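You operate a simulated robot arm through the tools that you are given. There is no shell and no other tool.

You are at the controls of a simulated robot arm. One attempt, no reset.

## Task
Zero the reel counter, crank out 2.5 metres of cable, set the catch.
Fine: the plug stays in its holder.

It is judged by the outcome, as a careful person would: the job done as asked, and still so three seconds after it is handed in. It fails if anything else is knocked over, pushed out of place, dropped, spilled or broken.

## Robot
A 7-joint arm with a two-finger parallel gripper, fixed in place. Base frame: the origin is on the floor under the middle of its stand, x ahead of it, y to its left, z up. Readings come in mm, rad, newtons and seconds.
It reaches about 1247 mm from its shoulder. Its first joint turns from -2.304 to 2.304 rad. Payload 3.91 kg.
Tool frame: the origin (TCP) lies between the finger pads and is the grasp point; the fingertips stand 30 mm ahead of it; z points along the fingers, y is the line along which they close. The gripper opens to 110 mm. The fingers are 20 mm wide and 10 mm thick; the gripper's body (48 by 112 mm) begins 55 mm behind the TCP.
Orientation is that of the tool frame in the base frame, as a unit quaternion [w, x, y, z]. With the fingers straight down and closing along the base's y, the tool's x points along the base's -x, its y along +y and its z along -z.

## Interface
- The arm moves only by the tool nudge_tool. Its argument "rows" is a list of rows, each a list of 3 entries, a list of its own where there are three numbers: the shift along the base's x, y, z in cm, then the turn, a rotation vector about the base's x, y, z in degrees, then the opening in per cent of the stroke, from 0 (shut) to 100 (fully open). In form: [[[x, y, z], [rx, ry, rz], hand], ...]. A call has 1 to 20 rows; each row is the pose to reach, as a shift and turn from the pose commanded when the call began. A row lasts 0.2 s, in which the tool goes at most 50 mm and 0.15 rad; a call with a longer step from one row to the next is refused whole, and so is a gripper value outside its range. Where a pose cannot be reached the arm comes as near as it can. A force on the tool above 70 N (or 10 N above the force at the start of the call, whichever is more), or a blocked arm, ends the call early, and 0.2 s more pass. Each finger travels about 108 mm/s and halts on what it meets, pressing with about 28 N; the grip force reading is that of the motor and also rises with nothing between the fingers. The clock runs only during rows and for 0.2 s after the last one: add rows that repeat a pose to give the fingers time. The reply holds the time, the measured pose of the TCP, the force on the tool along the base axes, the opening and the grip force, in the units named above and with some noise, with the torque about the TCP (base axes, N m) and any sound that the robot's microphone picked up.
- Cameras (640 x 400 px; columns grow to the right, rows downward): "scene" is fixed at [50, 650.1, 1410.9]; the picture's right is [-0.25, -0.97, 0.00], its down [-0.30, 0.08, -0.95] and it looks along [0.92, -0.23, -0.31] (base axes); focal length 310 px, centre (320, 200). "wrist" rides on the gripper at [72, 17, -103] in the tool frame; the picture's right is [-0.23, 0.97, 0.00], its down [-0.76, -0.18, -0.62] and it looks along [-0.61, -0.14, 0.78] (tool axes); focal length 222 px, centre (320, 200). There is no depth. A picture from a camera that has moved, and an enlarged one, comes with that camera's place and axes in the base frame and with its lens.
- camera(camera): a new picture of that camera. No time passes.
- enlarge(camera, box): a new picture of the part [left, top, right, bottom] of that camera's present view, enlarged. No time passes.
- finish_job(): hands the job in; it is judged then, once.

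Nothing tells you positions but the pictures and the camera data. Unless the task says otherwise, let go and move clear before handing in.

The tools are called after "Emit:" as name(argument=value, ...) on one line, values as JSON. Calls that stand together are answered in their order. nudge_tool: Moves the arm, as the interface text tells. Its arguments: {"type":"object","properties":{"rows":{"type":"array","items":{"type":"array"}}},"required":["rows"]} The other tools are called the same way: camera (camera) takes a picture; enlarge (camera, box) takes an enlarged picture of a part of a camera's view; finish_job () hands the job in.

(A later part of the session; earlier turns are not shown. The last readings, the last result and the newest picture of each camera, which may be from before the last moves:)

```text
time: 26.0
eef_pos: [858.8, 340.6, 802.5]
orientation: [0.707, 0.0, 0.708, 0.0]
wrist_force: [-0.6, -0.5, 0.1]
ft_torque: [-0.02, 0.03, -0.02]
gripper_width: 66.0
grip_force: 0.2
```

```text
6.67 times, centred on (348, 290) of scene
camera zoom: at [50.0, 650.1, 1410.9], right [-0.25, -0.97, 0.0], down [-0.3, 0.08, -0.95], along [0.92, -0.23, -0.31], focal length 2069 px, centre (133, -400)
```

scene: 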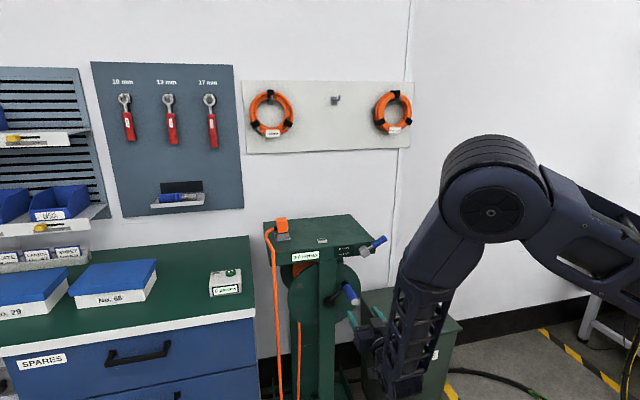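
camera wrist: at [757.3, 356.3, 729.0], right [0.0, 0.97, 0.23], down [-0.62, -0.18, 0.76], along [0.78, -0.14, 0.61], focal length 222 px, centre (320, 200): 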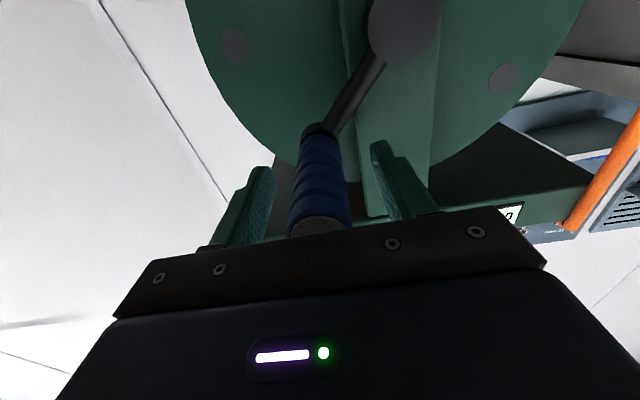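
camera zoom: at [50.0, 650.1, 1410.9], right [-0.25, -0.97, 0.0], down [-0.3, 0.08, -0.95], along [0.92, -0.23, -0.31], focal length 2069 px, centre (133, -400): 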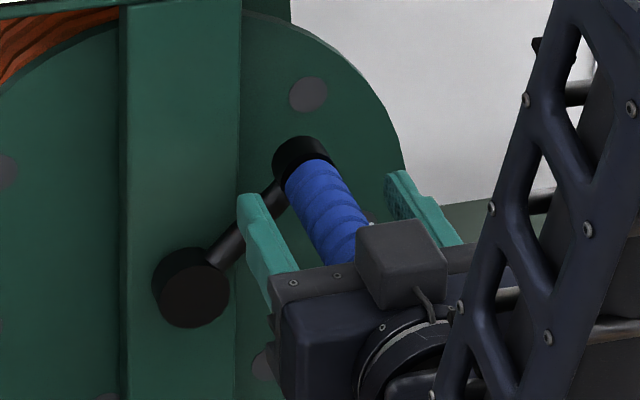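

The handle lies between the fingers, centred. I close on it.

Emit:
nudge_tool(rows=[[[0, 0, 0], [0, 0, 0], 40], [[0, 0, 0], [0, 0, 0], 20], [[0, 0, 0], [0, 0, 0], 15], [[0, 0, 0], [0, 0, 0], 15]])

Emit:
camera(camera="wrist")

Emit:
enlarge(camera="scene", box=[240, 220, 400, 320])

```text
time: 27.0
eef_pos: [860.2, 339.2, 801.7]
orientation: [0.707, 0.0, 0.708, 0.0]
wrist_force: [1.6, 3.7, -3.3]
ft_torque: [0.01, -0.35, -0.97]
gripper_width: 27.7
grip_force: 45.4
```

```text
taken
camera wrist: at [757.3, 356.3, 728.9], right [0.0, 0.97, 0.23], down [-0.62, -0.18, 0.76], along [0.78, -0.14, 0.61], focal length 222 px, centre (320, 200)
```

wrist: 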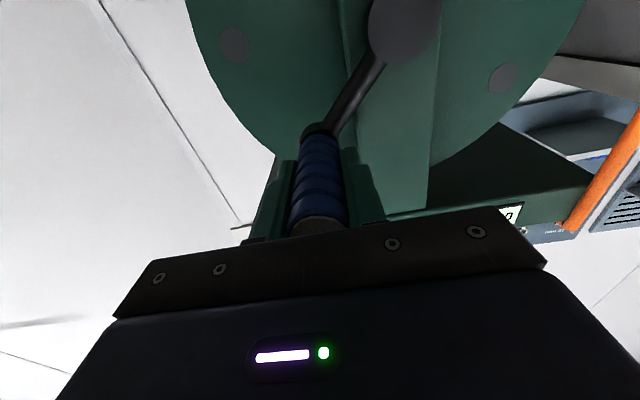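

```text
4.00 times, centred on (320, 270) of scene
camera zoom: at [50.0, 650.1, 1410.9], right [-0.25, -0.97, 0.0], down [-0.3, 0.08, -0.95], along [0.92, -0.23, -0.31], focal length 1241 px, centre (320, -80)
```

zoom: 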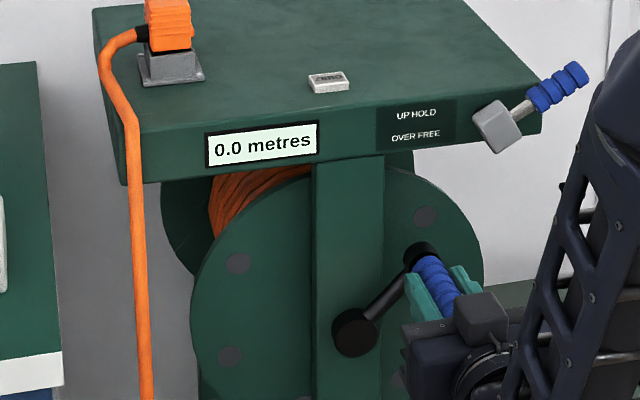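

Firm grip (27.7 mm). I start with a small turn, about 12° up and left, and check the counter and forces.

Emit:
nudge_tool(rows=[[[0, 0.25, 0.24], [0, 0, 0], 15], [[0, 0.52, 0.46], [0, 0, 0], 15], [[0, 0.8, 0.68], [0, 0, 0], 15], [[0, 1.1, 0.9], [0, 0, 0], 15]])

Emit:
enlarge(camera="scene", box=[240, 220, 400, 320])

Emit:
camera(camera="wrist")

```text
time: 28.0
eef_pos: [859.4, 350.6, 810.8]
orientation: [0.708, -0.001, 0.706, 0.0]
wrist_force: [10.9, -3.9, 2.9]
ft_torque: [0.0, 1.14, 1.56]
gripper_width: 27.6
grip_force: 44.9
```

```text
4.00 times, centred on (320, 270) of scene
camera zoom: at [50.0, 650.1, 1410.9], right [-0.25, -0.97, 0.0], down [-0.3, 0.08, -0.95], along [0.92, -0.23, -0.31], focal length 1241 px, centre (320, -80)
```

zoom: 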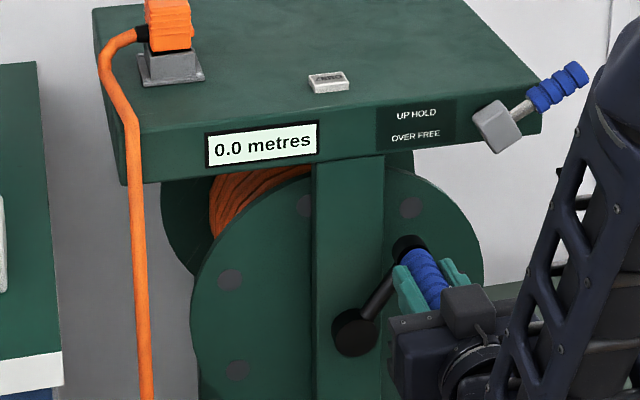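

```text
taken
camera wrist: at [757.3, 366.8, 737.6], right [0.0, 0.97, 0.23], down [-0.62, -0.18, 0.76], along [0.78, -0.14, 0.61], focal length 222 px, centre (320, 200)
```

wrist: 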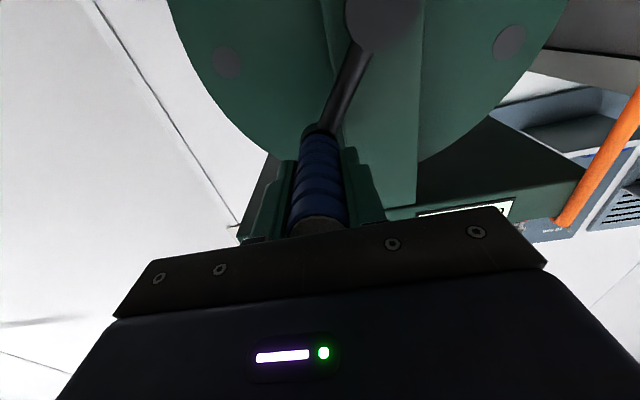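

The drum turned with low effort; the counter still shows 0.0 after this little. I continue to the top of the circle and read the counter again.

Emit:
nudge_tool(rows=[[[0, 0.4, 0.28], [0, 0, 0], 15], [[0, 0.81, 0.53], [0, 0, 0], 15], [[0, 1.33, 0.8], [0, 0, 0], 15], [[0, 1.87, 1.05], [0, 0, 0], 15], [[0, 2.43, 1.25], [0, 0, 0], 15], [[0, 2.99, 1.41], [0, 0, 0], 15], [[0, 3.57, 1.53], [0, 0, 0], 15], [[0, 4.15, 1.61], [0, 0, 0], 15], [[0, 5.03, 1.66], [0, 0, 0], 15]])

Emit:
enlarge(camera="scene", box=[240, 220, 400, 320])

Emit:
camera(camera="scene")

```text
time: 30.0
eef_pos: [859.8, 400.9, 825.7]
orientation: [0.707, 0.0, 0.707, 0.0]
wrist_force: [24.9, 0.2, -11.2]
ft_torque: [0.0, -0.51, 1.4]
gripper_width: 27.4
grip_force: 44.6
```

```text
4.00 times, centred on (320, 270) of scene
camera zoom: at [50.0, 650.1, 1410.9], right [-0.25, -0.97, 0.0], down [-0.3, 0.08, -0.95], along [0.92, -0.23, -0.31], focal length 1241 px, centre (320, -80)
```

zoom: 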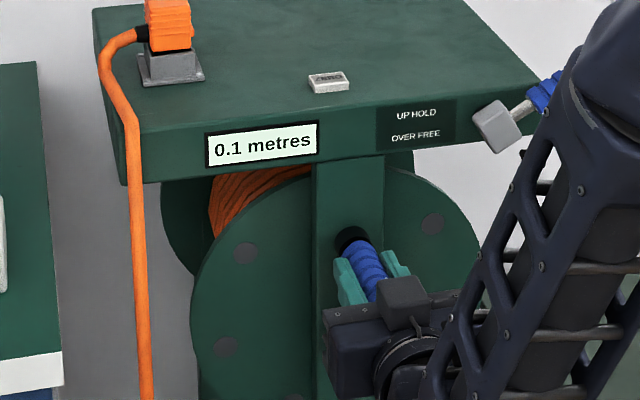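

```text
taken
```

scene: 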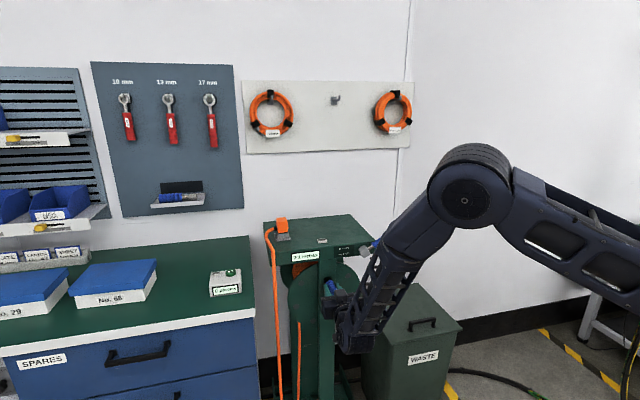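

The counter climbs (0.1 m), so this is the paying-out direction: roughly 0.9–1 m per turn. There's a 25 N pull along x and a slight radius error, so I use a radius of 83 mm, ease x forward by 3 mm, and turn another quarter.

Emit:
nudge_tool(rows=[[[0.1, 1.3, -0.24], [0, 0, 0], 15], [[0.2, 2.56, -0.55], [0, 0, 0], 15], [[0.3, 3.77, -1.04], [0, 0, 0], 15], [[0.3, 4.88, -1.73], [0, 0, 0], 15], [[0.3, 5.87, -2.57], [0, 0, 0], 15], [[0.3, 6.71, -3.56], [0, 0, 0], 15], [[0.3, 7.4, -4.67], [0, 0, 0], 15], [[0.3, 7.89, -5.88], [0, 0, 0], 15], [[0.3, 8.2, -7.14], [0, 0, 0], 15], [[0.3, 8.3, -8.44], [0, 0, 0], 15]])

Emit:
enlarge(camera="scene", box=[240, 220, 400, 320])

Emit:
camera(camera="wrist")

```text
time: 32.2
eef_pos: [860.2, 484.6, 742.6]
orientation: [0.707, 0.0, 0.707, 0.0]
wrist_force: [-67.6, 1.1, -1.1]
ft_torque: [0.01, 0.35, -1.41]
gripper_width: 27.5
grip_force: 44.8
```

```text
4.00 times, centred on (320, 270) of scene
camera zoom: at [50.0, 650.1, 1410.9], right [-0.25, -0.97, 0.0], down [-0.3, 0.08, -0.95], along [0.92, -0.23, -0.31], focal length 1241 px, centre (320, -80)
```

zoom: 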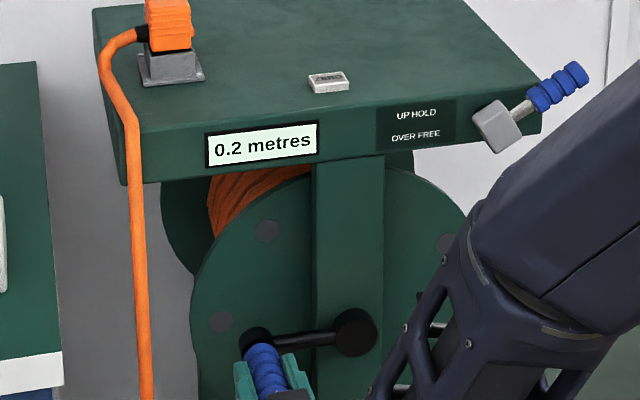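

```text
taken
camera wrist: at [757.2, 500.8, 669.5], right [0.0, 0.97, 0.23], down [-0.62, -0.18, 0.76], along [0.78, -0.14, 0.61], focal length 222 px, centre (320, 200)
```

wrist: 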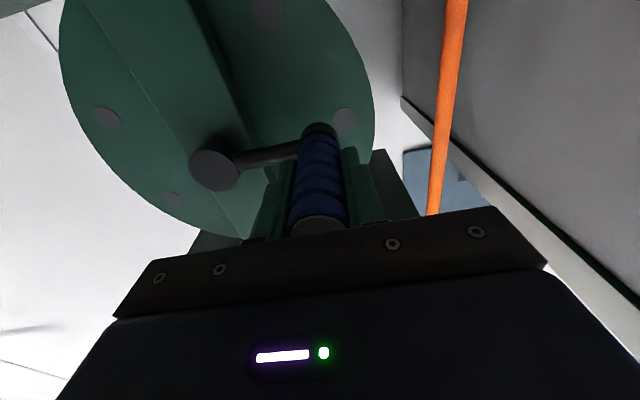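

The counter reads 0.2 after about 137°, so about 0.55 m per turn. The 3 mm forward shift pushed back hard (-68 N along x), so I take 2.2 mm of it back and turn the next quarter.

Emit:
nudge_tool(rows=[[[-0.22, 0, 0], [0, 0, 0], 15], [[-0.22, -0.1, -1.3], [0, 0, 0], 15], [[-0.22, -0.41, -2.56], [0, 0, 0], 15], [[-0.22, -0.9, -3.77], [0, 0, 0], 15], [[-0.22, -1.59, -4.88], [0, 0, 0], 15], [[-0.22, -2.43, -5.87], [0, 0, 0], 15], [[-0.22, -3.42, -6.71], [0, 0, 0], 15], [[-0.22, -4.53, -7.4], [0, 0, 0], 15], [[-0.22, -5.74, -7.89], [0, 0, 0], 15], [[-0.22, -7.0, -8.2], [0, 0, 0], 15], [[-0.22, -8.3, -8.3], [0, 0, 0], 15]])

Emit:
enlarge(camera="scene", box=[240, 220, 400, 320])

Emit:
camera(camera="wrist")

Emit:
camera(camera="scene")

```text
time: 34.6
eef_pos: [859.3, 399.5, 657.6]
orientation: [0.706, 0.0, 0.708, -0.001]
wrist_force: [-18.8, -1.5, -56.2]
ft_torque: [0.01, 0.22, 0.81]
gripper_width: 27.6
grip_force: 44.8
```

```text
4.00 times, centred on (320, 270) of scene
camera zoom: at [50.0, 650.1, 1410.9], right [-0.25, -0.97, 0.0], down [-0.3, 0.08, -0.95], along [0.92, -0.23, -0.31], focal length 1241 px, centre (320, -80)
```

zoom: 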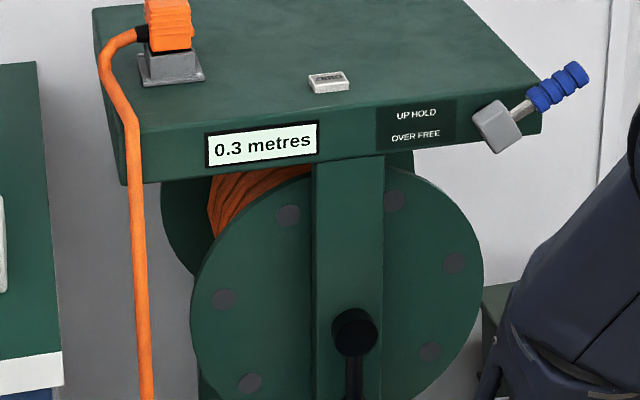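

```text
taken
camera wrist: at [757.2, 415.4, 584.0], right [0.0, 0.97, 0.22], down [-0.62, -0.17, 0.76], along [0.78, -0.14, 0.6], focal length 222 px, centre (320, 200)
```

wrist: 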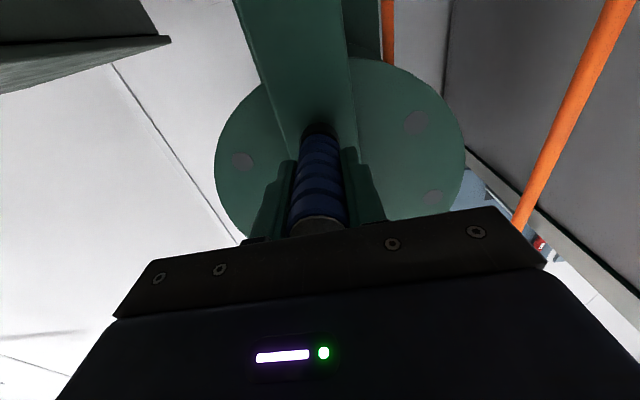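

```text
taken
```

scene: 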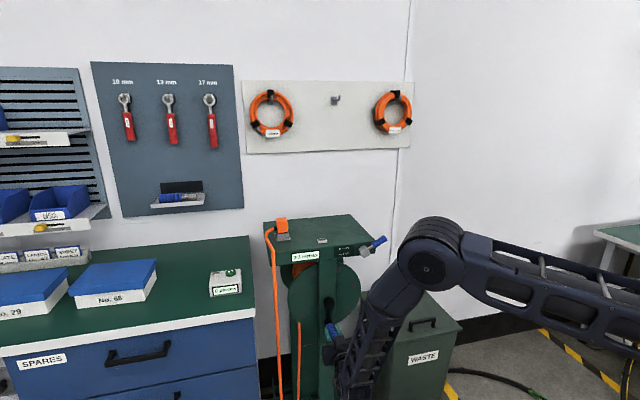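

The counter reads 0.3 at the bottom of the circle. The forces show the true circle is centred near (400, 742) with radius 84.5 mm, so I use that and turn the next half, up the right side to the top.

Emit:
nudge_tool(rows=[[[-0.06, -1.45, -0.15], [0, 0, 0], 15], [[-0.06, -2.74, 0.16], [0, 0, 0], 15], [[-0.06, -3.97, 0.67], [0, 0, 0], 15], [[-0.06, -5.1, 1.36], [0, 0, 0], 15], [[-0.06, -6.1, 2.22], [0, 0, 0], 15], [[-0.06, -6.97, 3.23], [0, 0, 0], 15], [[-0.06, -7.66, 4.36], [0, 0, 0], 15], [[-0.06, -8.17, 5.59], [0, 0, 0], 15], [[-0.06, -8.48, 6.88], [0, 0, 0], 15], [[-0.06, -8.58, 8.2], [0, 0, 0], 15]])

Emit:
enlarge(camera="scene", box=[240, 220, 400, 320])

Emit:
camera(camera="scene")

```text
time: 36.8
eef_pos: [860.3, 315.0, 743.8]
orientation: [0.709, 0.0, 0.705, 0.001]
wrist_force: [-22.2, -31.5, 0.3]
ft_torque: [-0.06, -0.75, 1.13]
gripper_width: 27.7
grip_force: 45.6
```

```text
4.00 times, centred on (320, 270) of scene
camera zoom: at [50.0, 650.1, 1410.9], right [-0.25, -0.97, 0.0], down [-0.3, 0.08, -0.95], along [0.92, -0.23, -0.31], focal length 1241 px, centre (320, -80)
```

zoom: 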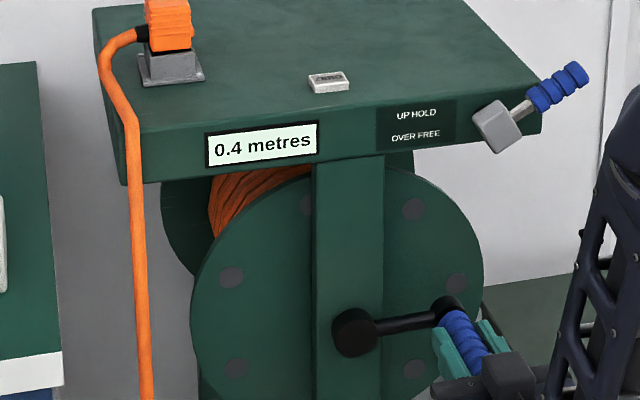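

```text
taken
```

scene: 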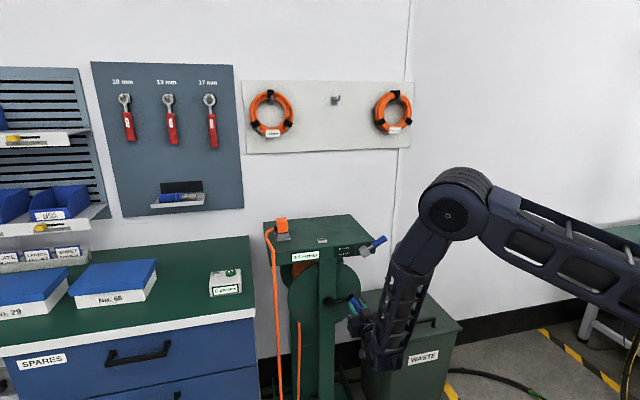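

The counter shows 0.4 after about 317°, so about 0.45 m per turn and 5.5 turns in all. The side force refines the circle to centre (399.7, 742.2), radius 85; I turn the next half-turn over the top to the left side.

Emit:
nudge_tool(rows=[[[-0.07, 0.02, 1.35], [0, 0, 0], 15], [[-0.07, 0.34, 2.65], [0, 0, 0], 15], [[-0.07, 0.85, 3.88], [0, 0, 0], 15], [[-0.07, 1.54, 5.02], [0, 0, 0], 15], [[-0.07, 2.41, 6.03], [0, 0, 0], 15], [[-0.07, 3.42, 6.9], [0, 0, 0], 15], [[-0.07, 4.56, 7.59], [0, 0, 0], 15], [[-0.07, 5.79, 8.1], [0, 0, 0], 15], [[-0.07, 7.09, 8.42], [0, 0, 0], 15], [[-0.07, 8.42, 8.52], [0, 0, 0], 15], [[-0.07, 9.75, 8.42], [0, 0, 0], 15], [[-0.07, 11.05, 8.1], [0, 0, 0], 15], [[-0.07, 12.28, 7.59], [0, 0, 0], 15], [[-0.07, 13.42, 6.9], [0, 0, 0], 15], [[-0.07, 14.43, 6.03], [0, 0, 0], 15], [[-0.07, 15.3, 5.02], [0, 0, 0], 15], [[-0.07, 15.99, 3.88], [0, 0, 0], 15], [[-0.07, 16.5, 2.65], [0, 0, 0], 15], [[-0.07, 16.82, 1.35], [0, 0, 0], 15], [[-0.07, 16.92, 0.02], [0, 0, 0], 15]])

Emit:
enlarge(camera="scene", box=[240, 220, 400, 320])

Emit:
camera(camera="wrist")

```text
time: 40.2
eef_pos: [860.2, 466.2, 797.3]
orientation: [0.708, 0.001, 0.706, -0.001]
wrist_force: [9.8, -1.3, -1.5]
ft_torque: [-0.05, 1.26, 1.24]
gripper_width: 27.6
grip_force: 45.5
stopped in row 16: the force on the tool passed its limit at 71 N (the readings are from after the stop); the commanded pose is now the measured one
```

```text
4.00 times, centred on (320, 270) of scene
camera zoom: at [50.0, 650.1, 1410.9], right [-0.25, -0.97, 0.0], down [-0.3, 0.08, -0.95], along [0.92, -0.23, -0.31], focal length 1241 px, centre (320, -80)
```

zoom: 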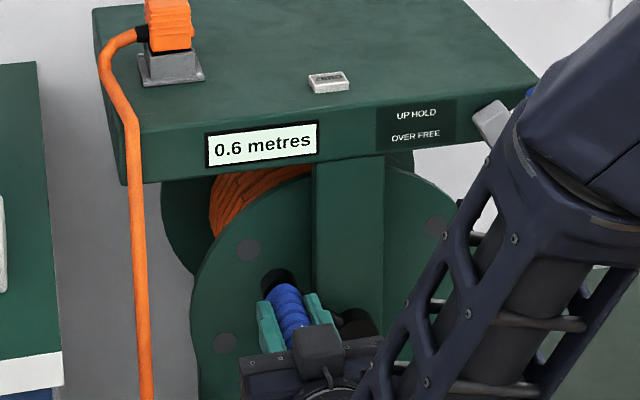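

```text
taken
camera wrist: at [757.5, 481.4, 723.1], right [0.0, 0.97, 0.23], down [-0.63, -0.18, 0.76], along [0.78, -0.14, 0.61], focal length 222 px, centre (320, 200)
```

wrist: 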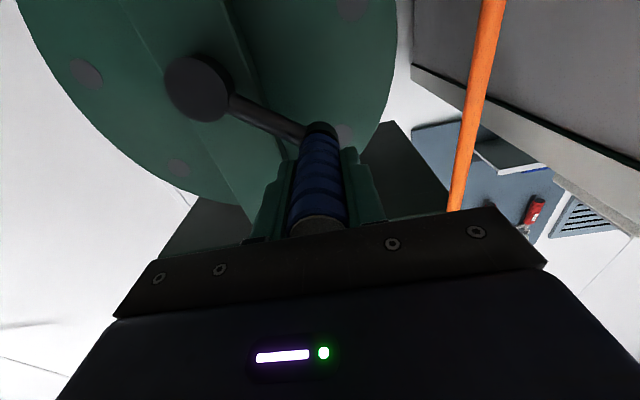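

The counter reads 0.6, but gripping over-constrains the handle (71 N stop). I'll instead push the handle around with closed fingertips from its trailing side, which only loads it tangentially; first I release, back off, and check that the crank stays put.

Emit:
nudge_tool(rows=[[[0, 0, 0], [0, 0, 0], 30], [[0, 0, 0], [0, 0, 0], 55], [[-2, 0, 0], [0, 0, 0], 60], [[-5, 0, 0], [0, 0, 0], 60], [[-7.8, 0, 0], [0, 0, 0], 60], [[-7.8, 0, 0], [0, 0, 0], 60]])

Emit:
enlarge(camera="scene", box=[240, 220, 400, 320])

Emit:
camera(camera="wrist")

```text
time: 41.6
eef_pos: [781.1, 464.7, 797.4]
orientation: [0.708, 0.0, 0.706, 0.001]
wrist_force: [0.0, 0.0, 0.5]
ft_torque: [-0.02, 0.02, 0.01]
gripper_width: 66.0
grip_force: 0.1
```

```text
4.00 times, centred on (320, 270) of scene
camera zoom: at [50.0, 650.1, 1410.9], right [-0.25, -0.97, 0.0], down [-0.3, 0.08, -0.95], along [0.92, -0.23, -0.31], focal length 1241 px, centre (320, -80)
```

zoom: 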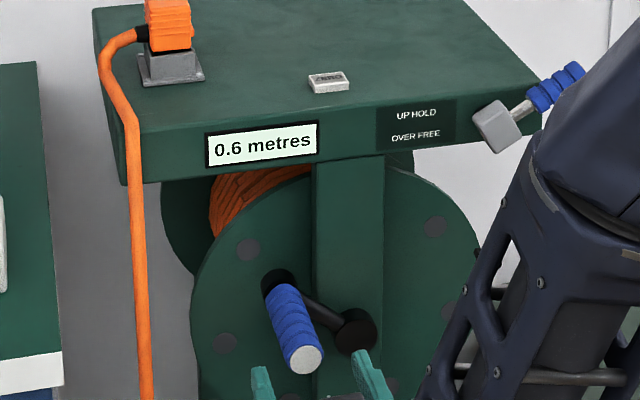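

```text
taken
camera wrist: at [678.6, 482.0, 723.8], right [0.0, 0.97, 0.23], down [-0.63, -0.18, 0.76], along [0.78, -0.14, 0.61], focal length 222 px, centre (320, 200)
```

wrist: 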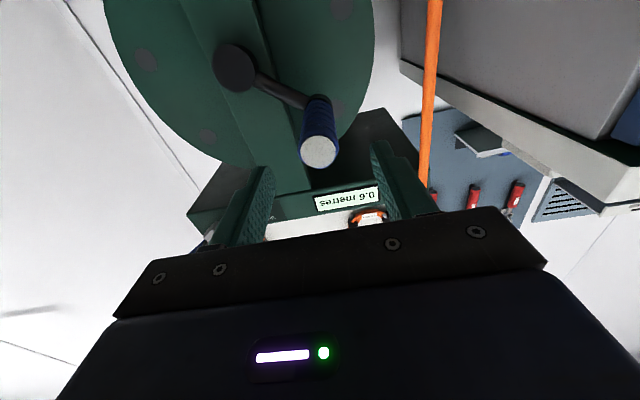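

The crank holds its place when released, and both cameras can read the counter. I close the fingers, move to the trailing (upper-right) side of the handle and advance alongside it.

Emit:
nudge_tool(rows=[[[0, -1.5, 1.2], [0, 0, 0], 40], [[0, -3.35, 2.35], [0, 0, 0], 20], [[0, -3.35, 2.35], [0, 0, 0], 0], [[0, -3.35, 2.35], [0, 0, 0], 0], [[3, -3.35, 2.35], [0, 0, 0], 0], [[6, -3.35, 2.35], [0, 0, 0], 0], [[7.8, -3.35, 2.35], [0, 0, 0], 0], [[7.8, -3.35, 2.35], [0, 0, 0], 0]])

Emit:
camera(camera="wrist")

Emit:
enlarge(camera="scene", box=[240, 220, 400, 320])

```text
time: 43.4
eef_pos: [861.1, 431.9, 821.6]
orientation: [0.708, 0.0, 0.706, 0.001]
wrist_force: [-0.5, 0.3, -0.7]
ft_torque: [-0.02, 0.02, 0.01]
gripper_width: 0.0
grip_force: 28.2
```

```text
taken
camera wrist: at [757.3, 448.8, 746.6], right [0.0, 0.97, 0.23], down [-0.63, -0.18, 0.76], along [0.78, -0.14, 0.61], focal length 222 px, centre (320, 200)
```

wrist: 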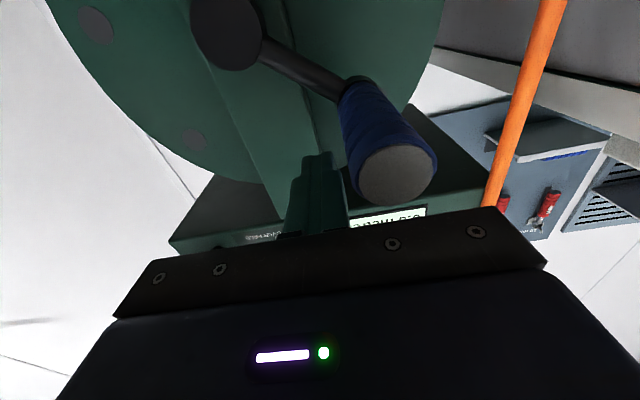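

```text
4.00 times, centred on (320, 270) of scene
camera zoom: at [50.0, 650.1, 1410.9], right [-0.25, -0.97, 0.0], down [-0.3, 0.08, -0.95], along [0.92, -0.23, -0.31], focal length 1241 px, centre (320, -80)
```

zoom: 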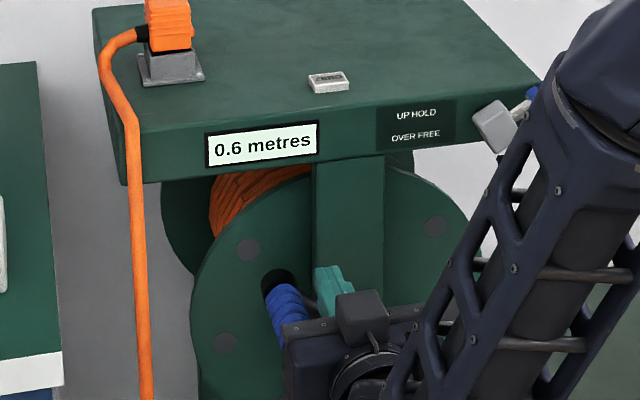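

The fingertips sit beside the handle on its trailing side. I push along the circle for a quarter turn and check force and counter.

Emit:
nudge_tool(rows=[[[0, 1.2, -0.59], [0, 0, 0], 0], [[0, 2.28, -1.37], [0, 0, 0], 0], [[0, 3.24, -2.3], [0, 0, 0], 0], [[0, 4.03, -3.38], [0, 0, 0], 0], [[0, 4.64, -4.56], [0, 0, 0], 0], [[0, 5.07, -5.82], [0, 0, 0], 0], [[0, 5.29, -7.14], [0, 0, 0], 0], [[0, 5.3, -8.47], [0, 0, 0], 0], [[0, 5.1, -9.79], [0, 0, 0], 0], [[0, 4.7, -11.06], [0, 0, 0], 0]])

Emit:
camera(camera="wrist")

Emit:
enlarge(camera="scene", box=[240, 220, 400, 320])

```text
time: 45.6
eef_pos: [858.0, 479.0, 708.4]
orientation: [0.708, -0.001, 0.706, 0.002]
wrist_force: [0.6, -1.1, 0.6]
ft_torque: [-0.02, 0.02, 0.01]
gripper_width: 0.0
grip_force: 27.8
```

```text
taken
camera wrist: at [756.5, 495.5, 635.9], right [0.0, 0.97, 0.23], down [-0.63, -0.18, 0.76], along [0.78, -0.14, 0.61], focal length 222 px, centre (320, 200)
```

wrist: 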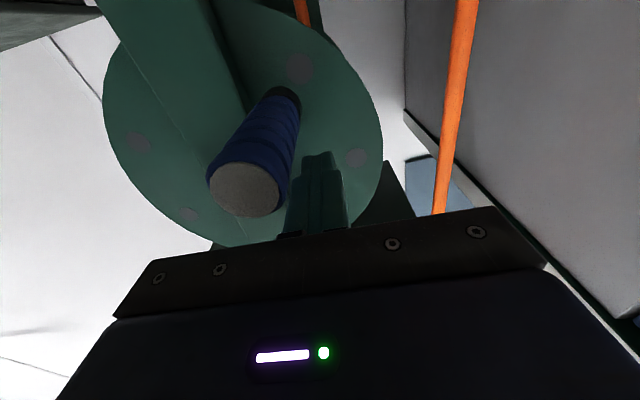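

```text
4.00 times, centred on (320, 270) of scene
camera zoom: at [50.0, 650.1, 1410.9], right [-0.25, -0.97, 0.0], down [-0.3, 0.08, -0.95], along [0.92, -0.23, -0.31], focal length 1241 px, centre (320, -80)
```

zoom: 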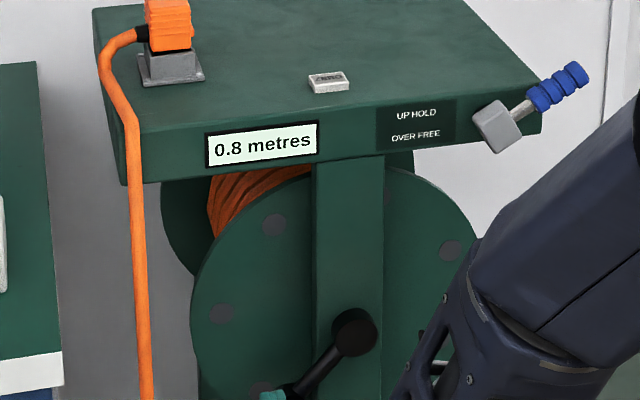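

The pushing works with almost no force: the counter reads 0.8 after about 1.5 turns, so close to 0.5 m per turn (5 turns in all). I push the next half turn, under the bottom and up the right side.

Emit:
nudge_tool(rows=[[[0, -0.59, -1.2], [0, 0, 0], 0], [[0, -1.37, -2.28], [0, 0, 0], 0], [[0, -2.3, -3.24], [0, 0, 0], 0], [[0, -3.38, -4.03], [0, 0, 0], 0], [[0, -4.56, -4.64], [0, 0, 0], 0], [[0, -5.82, -5.07], [0, 0, 0], 0], [[0, -7.14, -5.29], [0, 0, 0], 0], [[0, -8.47, -5.3], [0, 0, 0], 0], [[0, -9.79, -5.1], [0, 0, 0], 0], [[0, -11.06, -4.7], [0, 0, 0], 0], [[0, -12.26, -4.11], [0, 0, 0], 0], [[0, -13.34, -3.33], [0, 0, 0], 0], [[0, -14.3, -2.4], [0, 0, 0], 0], [[0, -15.09, -1.32], [0, 0, 0], 0], [[0, -15.7, -0.14], [0, 0, 0], 0], [[0, -16.13, 1.12], [0, 0, 0], 0], [[0, -16.35, 2.44], [0, 0, 0], 0], [[0, -16.36, 3.77], [0, 0, 0], 0], [[0, -16.16, 5.09], [0, 0, 0], 0], [[0, -15.76, 6.36], [0, 0, 0], 0]])

Emit:
camera(camera="wrist")

Emit:
enlarge(camera="scene", box=[240, 220, 400, 320])

```text
time: 49.8
eef_pos: [859.5, 322.2, 773.4]
orientation: [0.708, 0.0, 0.706, 0.001]
wrist_force: [0.6, 0.2, 0.4]
ft_torque: [-0.03, 0.03, 0.02]
gripper_width: 0.1
grip_force: 28.3
```

```text
taken
camera wrist: at [756.8, 338.0, 700.1], right [0.0, 0.97, 0.23], down [-0.63, -0.18, 0.76], along [0.78, -0.14, 0.61], focal length 222 px, centre (320, 200)
```

wrist: 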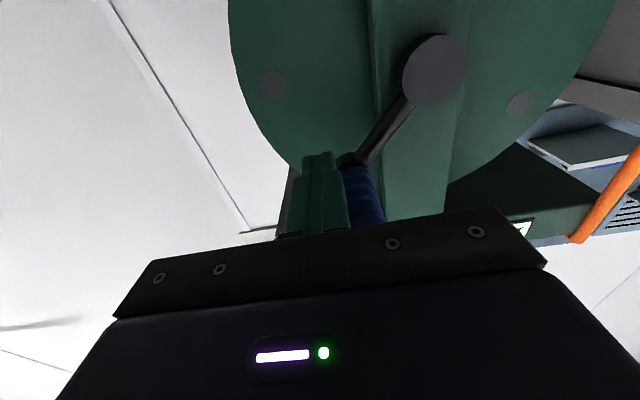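

```text
4.00 times, centred on (320, 270) of scene
camera zoom: at [50.0, 650.1, 1410.9], right [-0.25, -0.97, 0.0], down [-0.3, 0.08, -0.95], along [0.92, -0.23, -0.31], focal length 1241 px, centre (320, -80)
```

zoom: 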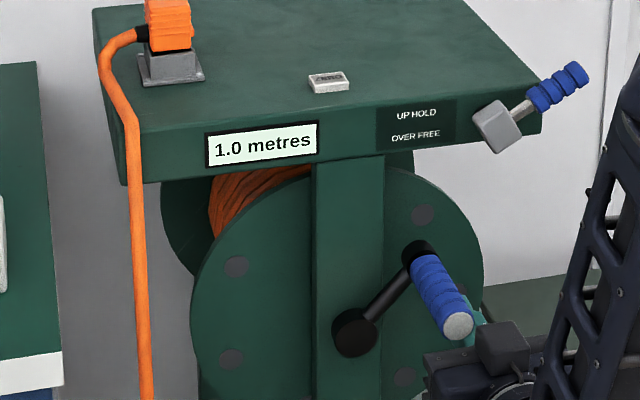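

The counter reads 1.0 after two turns, so 0.5 m per turn; three more turns are needed. I push the next half turn, over the top and down the left.

Emit:
nudge_tool(rows=[[[0, 0.59, 1.2], [0, 0, 0], 0], [[0, 1.37, 2.28], [0, 0, 0], 0], [[0, 2.3, 3.24], [0, 0, 0], 0], [[0, 3.38, 4.03], [0, 0, 0], 0], [[0, 4.56, 4.64], [0, 0, 0], 0], [[0, 5.82, 5.07], [0, 0, 0], 0], [[0, 7.14, 5.29], [0, 0, 0], 0], [[0, 8.47, 5.3], [0, 0, 0], 0], [[0, 9.79, 5.1], [0, 0, 0], 0], [[0, 11.06, 4.7], [0, 0, 0], 0], [[0, 12.26, 4.11], [0, 0, 0], 0], [[0, 13.34, 3.33], [0, 0, 0], 0], [[0, 14.3, 2.4], [0, 0, 0], 0], [[0, 15.09, 1.32], [0, 0, 0], 0], [[0, 15.7, 0.14], [0, 0, 0], 0], [[0, 16.13, -1.12], [0, 0, 0], 0], [[0, 16.35, -2.44], [0, 0, 0], 0], [[0, 16.36, -3.77], [0, 0, 0], 0], [[0, 16.16, -5.09], [0, 0, 0], 0], [[0, 15.76, -6.36], [0, 0, 0], 0]])

Emit:
camera(camera="scene")

Emit:
enlarge(camera="scene", box=[240, 220, 400, 320])

```text
time: 54.0
eef_pos: [859.5, 479.1, 710.2]
orientation: [0.709, 0.0, 0.706, 0.001]
wrist_force: [0.1, 0.6, 0.2]
ft_torque: [0.0, 0.0, 0.03]
gripper_width: 0.1
grip_force: 28.0
```

```text
taken
```

scene: 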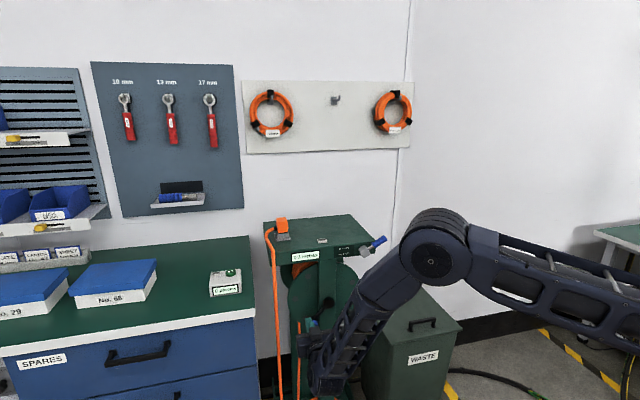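

```text
4.00 times, centred on (320, 270) of scene
camera zoom: at [50.0, 650.1, 1410.9], right [-0.25, -0.97, 0.0], down [-0.3, 0.08, -0.95], along [0.92, -0.23, -0.31], focal length 1241 px, centre (320, -80)
```

zoom: 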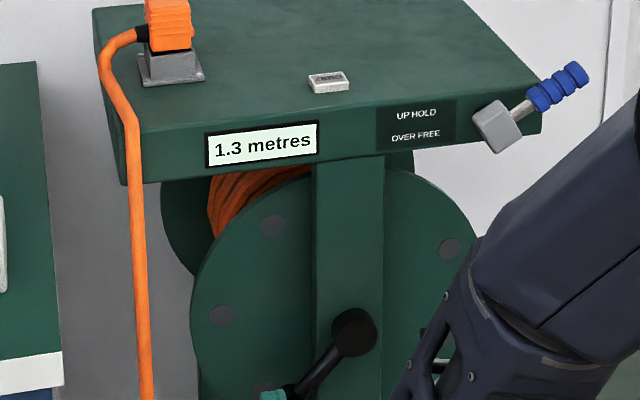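

1.3 m, as expected. The arm and the catch are clear, so I push the next half turn under the bottom.

Emit:
nudge_tool(rows=[[[0, -0.59, -1.2], [0, 0, 0], 0], [[0, -1.37, -2.28], [0, 0, 0], 0], [[0, -2.3, -3.24], [0, 0, 0], 0], [[0, -3.38, -4.03], [0, 0, 0], 0], [[0, -4.56, -4.64], [0, 0, 0], 0], [[0, -5.82, -5.07], [0, 0, 0], 0], [[0, -7.14, -5.29], [0, 0, 0], 0], [[0, -8.47, -5.3], [0, 0, 0], 0], [[0, -9.79, -5.1], [0, 0, 0], 0], [[0, -11.06, -4.7], [0, 0, 0], 0], [[0, -12.26, -4.11], [0, 0, 0], 0], [[0, -13.34, -3.33], [0, 0, 0], 0], [[0, -14.3, -2.4], [0, 0, 0], 0], [[0, -15.09, -1.32], [0, 0, 0], 0], [[0, -15.7, -0.14], [0, 0, 0], 0], [[0, -16.13, 1.12], [0, 0, 0], 0], [[0, -16.35, 2.44], [0, 0, 0], 0], [[0, -16.36, 3.77], [0, 0, 0], 0], [[0, -16.16, 5.09], [0, 0, 0], 0], [[0, -15.76, 6.36], [0, 0, 0], 0]])

Emit:
enlarge(camera="scene", box=[240, 220, 400, 320])

```text
time: 58.2
eef_pos: [860.0, 321.6, 773.7]
orientation: [0.708, 0.001, 0.706, 0.0]
wrist_force: [-0.2, -0.5, -0.3]
ft_torque: [0.01, 0.0, 0.02]
gripper_width: 0.0
grip_force: 28.0
```

```text
4.00 times, centred on (320, 270) of scene
camera zoom: at [50.0, 650.1, 1410.9], right [-0.25, -0.97, 0.0], down [-0.3, 0.08, -0.95], along [0.92, -0.23, -0.31], focal length 1241 px, centre (320, -80)
```

zoom: 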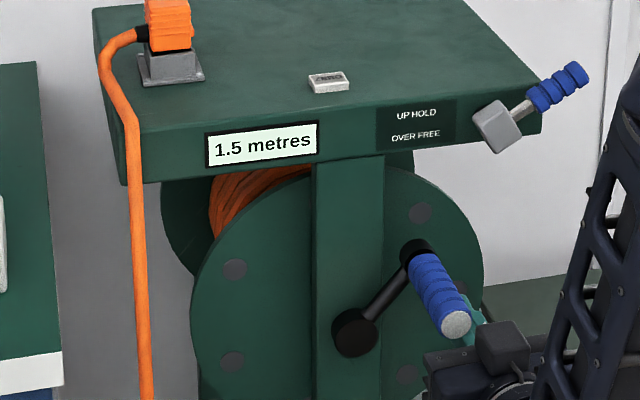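

1.5 m after three turns. I continue with the next half turn over the top.

Emit:
nudge_tool(rows=[[[0, 0.59, 1.2], [0, 0, 0], 0], [[0, 1.37, 2.28], [0, 0, 0], 0], [[0, 2.3, 3.24], [0, 0, 0], 0], [[0, 3.38, 4.03], [0, 0, 0], 0], [[0, 4.56, 4.64], [0, 0, 0], 0], [[0, 5.82, 5.07], [0, 0, 0], 0], [[0, 7.14, 5.29], [0, 0, 0], 0], [[0, 8.47, 5.3], [0, 0, 0], 0], [[0, 9.79, 5.1], [0, 0, 0], 0], [[0, 11.06, 4.7], [0, 0, 0], 0], [[0, 12.26, 4.11], [0, 0, 0], 0], [[0, 13.34, 3.33], [0, 0, 0], 0], [[0, 14.3, 2.4], [0, 0, 0], 0], [[0, 15.09, 1.32], [0, 0, 0], 0], [[0, 15.7, 0.14], [0, 0, 0], 0], [[0, 16.13, -1.12], [0, 0, 0], 0], [[0, 16.35, -2.44], [0, 0, 0], 0], [[0, 16.36, -3.77], [0, 0, 0], 0], [[0, 16.16, -5.09], [0, 0, 0], 0], [[0, 15.76, -6.36], [0, 0, 0], 0]])

Emit:
enlarge(camera="scene", box=[240, 220, 400, 320])

```text
time: 62.4
eef_pos: [860.3, 479.2, 709.5]
orientation: [0.708, 0.0, 0.706, 0.001]
wrist_force: [-0.3, 0.1, -0.4]
ft_torque: [0.0, -0.01, 0.02]
gripper_width: 0.1
grip_force: 27.9
```

```text
4.00 times, centred on (320, 270) of scene
camera zoom: at [50.0, 650.1, 1410.9], right [-0.25, -0.97, 0.0], down [-0.3, 0.08, -0.95], along [0.92, -0.23, -0.31], focal length 1241 px, centre (320, -80)
```

zoom: 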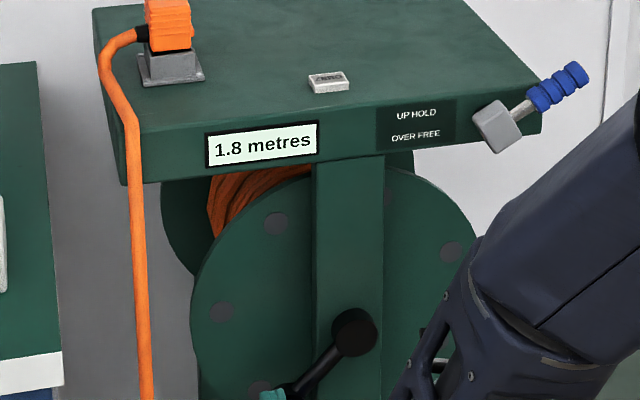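

1.8 m. I push the next half turn under the bottom.

Emit:
nudge_tool(rows=[[[0, -0.59, -1.2], [0, 0, 0], 0], [[0, -1.37, -2.28], [0, 0, 0], 0], [[0, -2.3, -3.24], [0, 0, 0], 0], [[0, -3.38, -4.03], [0, 0, 0], 0], [[0, -4.56, -4.64], [0, 0, 0], 0], [[0, -5.82, -5.07], [0, 0, 0], 0], [[0, -7.14, -5.29], [0, 0, 0], 0], [[0, -8.47, -5.3], [0, 0, 0], 0], [[0, -9.79, -5.1], [0, 0, 0], 0], [[0, -11.06, -4.7], [0, 0, 0], 0], [[0, -12.26, -4.11], [0, 0, 0], 0], [[0, -13.34, -3.33], [0, 0, 0], 0], [[0, -14.3, -2.4], [0, 0, 0], 0], [[0, -15.09, -1.32], [0, 0, 0], 0], [[0, -15.7, -0.14], [0, 0, 0], 0], [[0, -16.13, 1.12], [0, 0, 0], 0], [[0, -16.35, 2.44], [0, 0, 0], 0], [[0, -16.36, 3.77], [0, 0, 0], 0], [[0, -16.16, 5.09], [0, 0, 0], 0], [[0, -15.76, 6.36], [0, 0, 0], 0]])

Emit:
enlarge(camera="scene", box=[240, 220, 400, 320])

```text
time: 66.6
eef_pos: [859.1, 322.9, 775.1]
orientation: [0.708, 0.0, 0.706, 0.001]
wrist_force: [0.4, -0.2, 0.5]
ft_torque: [0.01, -0.01, -0.01]
gripper_width: 0.1
grip_force: 27.5
```

```text
4.00 times, centred on (320, 270) of scene
camera zoom: at [50.0, 650.1, 1410.9], right [-0.25, -0.97, 0.0], down [-0.3, 0.08, -0.95], along [0.92, -0.23, -0.31], focal length 1241 px, centre (320, -80)
```

zoom: 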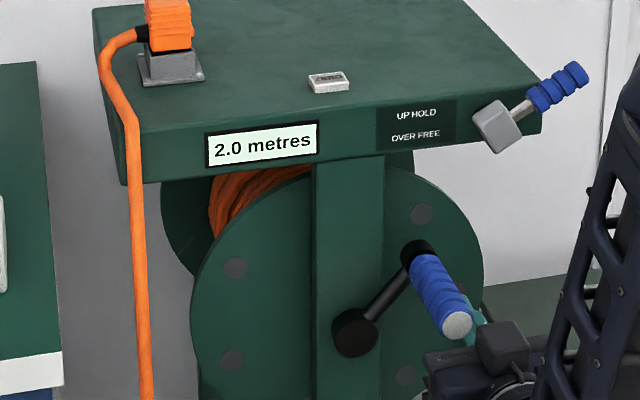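

2.0 m after four turns; one more turn to go. I do the next half turn over the top.

Emit:
nudge_tool(rows=[[[0, 0.59, 1.2], [0, 0, 0], 0], [[0, 1.37, 2.28], [0, 0, 0], 0], [[0, 2.3, 3.24], [0, 0, 0], 0], [[0, 3.38, 4.03], [0, 0, 0], 0], [[0, 4.56, 4.64], [0, 0, 0], 0], [[0, 5.82, 5.07], [0, 0, 0], 0], [[0, 7.14, 5.29], [0, 0, 0], 0], [[0, 8.47, 5.3], [0, 0, 0], 0], [[0, 9.79, 5.1], [0, 0, 0], 0], [[0, 11.06, 4.7], [0, 0, 0], 0], [[0, 12.26, 4.11], [0, 0, 0], 0], [[0, 13.34, 3.33], [0, 0, 0], 0], [[0, 14.3, 2.4], [0, 0, 0], 0], [[0, 15.09, 1.32], [0, 0, 0], 0], [[0, 15.7, 0.14], [0, 0, 0], 0], [[0, 16.13, -1.12], [0, 0, 0], 0], [[0, 16.35, -2.44], [0, 0, 0], 0], [[0, 16.36, -3.77], [0, 0, 0], 0], [[0, 16.16, -5.09], [0, 0, 0], 0], [[0, 15.76, -6.36], [0, 0, 0], 0]])

Emit:
enlarge(camera="scene", box=[240, 220, 400, 320])

```text
time: 70.8
eef_pos: [859.7, 478.3, 711.1]
orientation: [0.709, 0.0, 0.706, 0.001]
wrist_force: [-0.3, 0.7, -0.3]
ft_torque: [0.01, 0.03, -0.01]
gripper_width: 0.3
grip_force: 28.5
```

```text
4.00 times, centred on (320, 270) of scene
camera zoom: at [50.0, 650.1, 1410.9], right [-0.25, -0.97, 0.0], down [-0.3, 0.08, -0.95], along [0.92, -0.23, -0.31], focal length 1241 px, centre (320, -80)
```

zoom: 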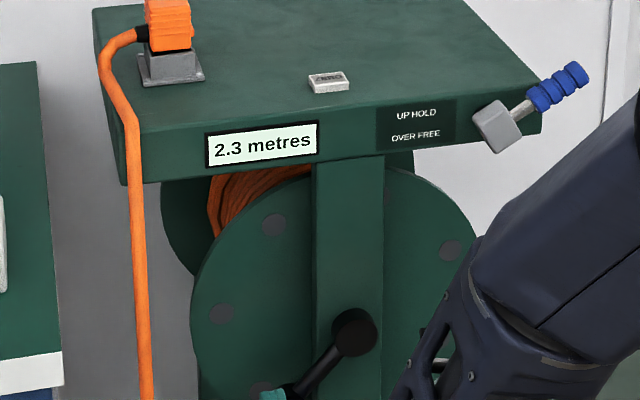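

2.3 m at 4½ turns, matching 0.5 m per turn. I make the last half turn, easing off at the end so the handle stops near its starting angle (5 turns).

Emit:
nudge_tool(rows=[[[0, -0.59, -1.2], [0, 0, 0], 0], [[0, -1.37, -2.28], [0, 0, 0], 0], [[0, -2.3, -3.24], [0, 0, 0], 0], [[0, -3.38, -4.03], [0, 0, 0], 0], [[0, -4.56, -4.64], [0, 0, 0], 0], [[0, -5.82, -5.07], [0, 0, 0], 0], [[0, -7.14, -5.29], [0, 0, 0], 0], [[0, -8.47, -5.3], [0, 0, 0], 0], [[0, -9.79, -5.1], [0, 0, 0], 0], [[0, -11.06, -4.7], [0, 0, 0], 0], [[0, -12.26, -4.11], [0, 0, 0], 0], [[0, -13.34, -3.33], [0, 0, 0], 0], [[0, -14.3, -2.4], [0, 0, 0], 0], [[0, -15.09, -1.32], [0, 0, 0], 0], [[0, -15.7, -0.14], [0, 0, 0], 0], [[0, -16.13, 1.12], [0, 0, 0], 0], [[0, -16.3, 2.1], [0, 0, 0], 0], [[0, -16.36, 2.9], [0, 0, 0], 0], [[0, -16.36, 3.4], [0, 0, 0], 0]])

Emit:
enlarge(camera="scene", box=[240, 220, 400, 320])

Emit:
camera(camera="wrist")

```text
time: 74.8
eef_pos: [859.2, 315.5, 742.8]
orientation: [0.709, 0.001, 0.706, 0.0]
wrist_force: [-0.4, 0.8, 0.7]
ft_torque: [0.02, -0.01, 0.02]
gripper_width: 0.0
grip_force: 28.3
```

```text
4.00 times, centred on (320, 270) of scene
camera zoom: at [50.0, 650.1, 1410.9], right [-0.25, -0.97, 0.0], down [-0.3, 0.08, -0.95], along [0.92, -0.23, -0.31], focal length 1241 px, centre (320, -80)
```

zoom: 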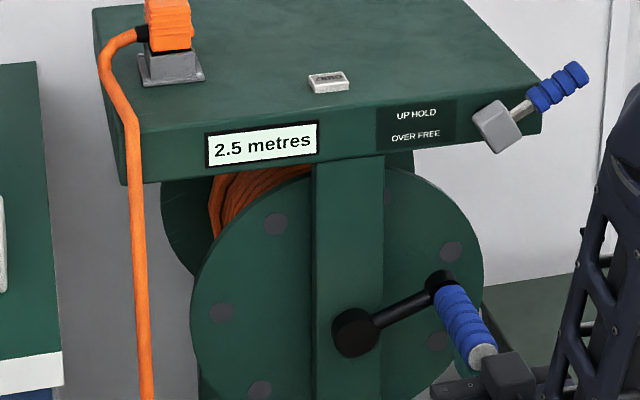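

```text
taken
camera wrist: at [756.9, 331.7, 670.5], right [0.0, 0.97, 0.23], down [-0.63, -0.18, 0.76], along [0.78, -0.14, 0.61], focal length 222 px, centre (320, 200)
```

wrist: 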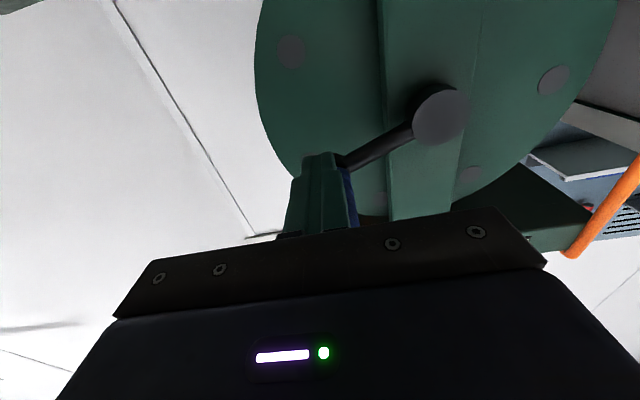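

The counter has just reached 2.5 with the handle about 20° short of five full turns. I ease it on by another 12° or so to sit in the middle of 2.5 rather than at its lower edge.

Emit:
nudge_tool(rows=[[[0, 0.0, 0.5], [0, 0, 0], 0], [[0, 0.06, 0.96], [0, 0, 0], 0], [[0, 0.14, 1.4], [0, 0, 0], 0], [[0, 0.23, 1.8], [0, 0, 0], 0], [[0, 0.23, 1.84], [0, 0, 0], 0]])

Emit:
enlarge(camera="scene", box=[240, 220, 400, 320])

```text
time: 76.0
eef_pos: [859.8, 317.0, 762.3]
orientation: [0.708, 0.0, 0.706, 0.0]
wrist_force: [-0.8, -0.4, -1.1]
ft_torque: [-0.01, 0.01, 0.02]
gripper_width: 0.2
grip_force: 28.2
```

```text
4.00 times, centred on (320, 270) of scene
camera zoom: at [50.0, 650.1, 1410.9], right [-0.25, -0.97, 0.0], down [-0.3, 0.08, -0.95], along [0.92, -0.23, -0.31], focal length 1241 px, centre (320, -80)
```

zoom: 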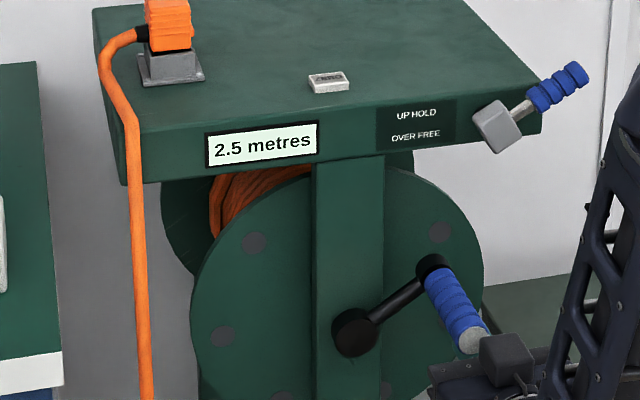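

The handle is about 10° short of exactly five turns and the counter shows 2.5. I now back away from the crank and move to below-right of the catch lever, staying back to look first.

Emit:
nudge_tool(rows=[[[0, -0.2, -0.8], [0, 0, 0], 0], [[-2, -0.3, -1.2], [0, 0, 0], 0], [[-5, -0.3, -1.2], [0, 0, 0], 0], [[-8, -0.3, -1.2], [0, 0, 0], 0], [[-10, -1.5, 1], [0, 0, 0], 0], [[-10, -4, 4], [0, 0, 0], 0], [[-10, -6.5, 7.5], [0, 0, 0], 0], [[-10, -8.5, 11], [0, 0, 0], 0], [[-10, -10, 14], [0, 0, 0], 0], [[-10, -10.8, 15.7], [0, 0, 0], 0], [[-10, -10.8, 15.7], [0, 0, 0], 0]])

Emit:
camera(camera="wrist")

Emit:
camera(camera="scene")

Emit:
enlarge(camera="scene", box=[240, 220, 400, 320])

```text
time: 78.4
eef_pos: [759.2, 210.3, 920.7]
orientation: [0.708, 0.002, 0.706, -0.001]
wrist_force: [1.0, 0.6, -0.9]
ft_torque: [0.03, -0.04, -0.01]
gripper_width: 0.0
grip_force: 27.9
```

```text
taken
camera wrist: at [656.5, 226.7, 846.3], right [0.0, 0.97, 0.23], down [-0.63, -0.18, 0.76], along [0.78, -0.14, 0.61], focal length 222 px, centre (320, 200)
```

wrist: 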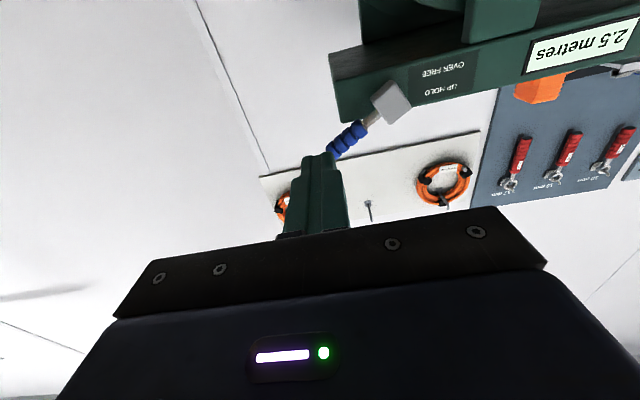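

```text
taken
```

scene: 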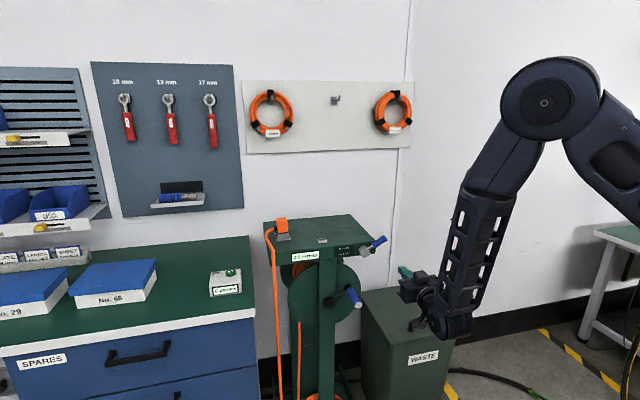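

```text
4.00 times, centred on (320, 270) of scene
camera zoom: at [50.0, 650.1, 1410.9], right [-0.25, -0.97, 0.0], down [-0.3, 0.08, -0.95], along [0.92, -0.23, -0.31], focal length 1241 px, centre (320, -80)
```

zoom: 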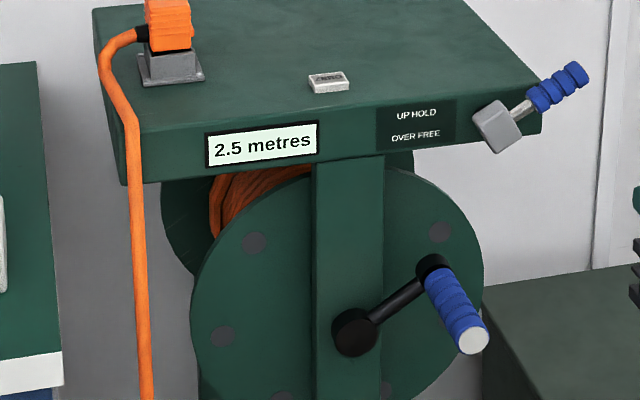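

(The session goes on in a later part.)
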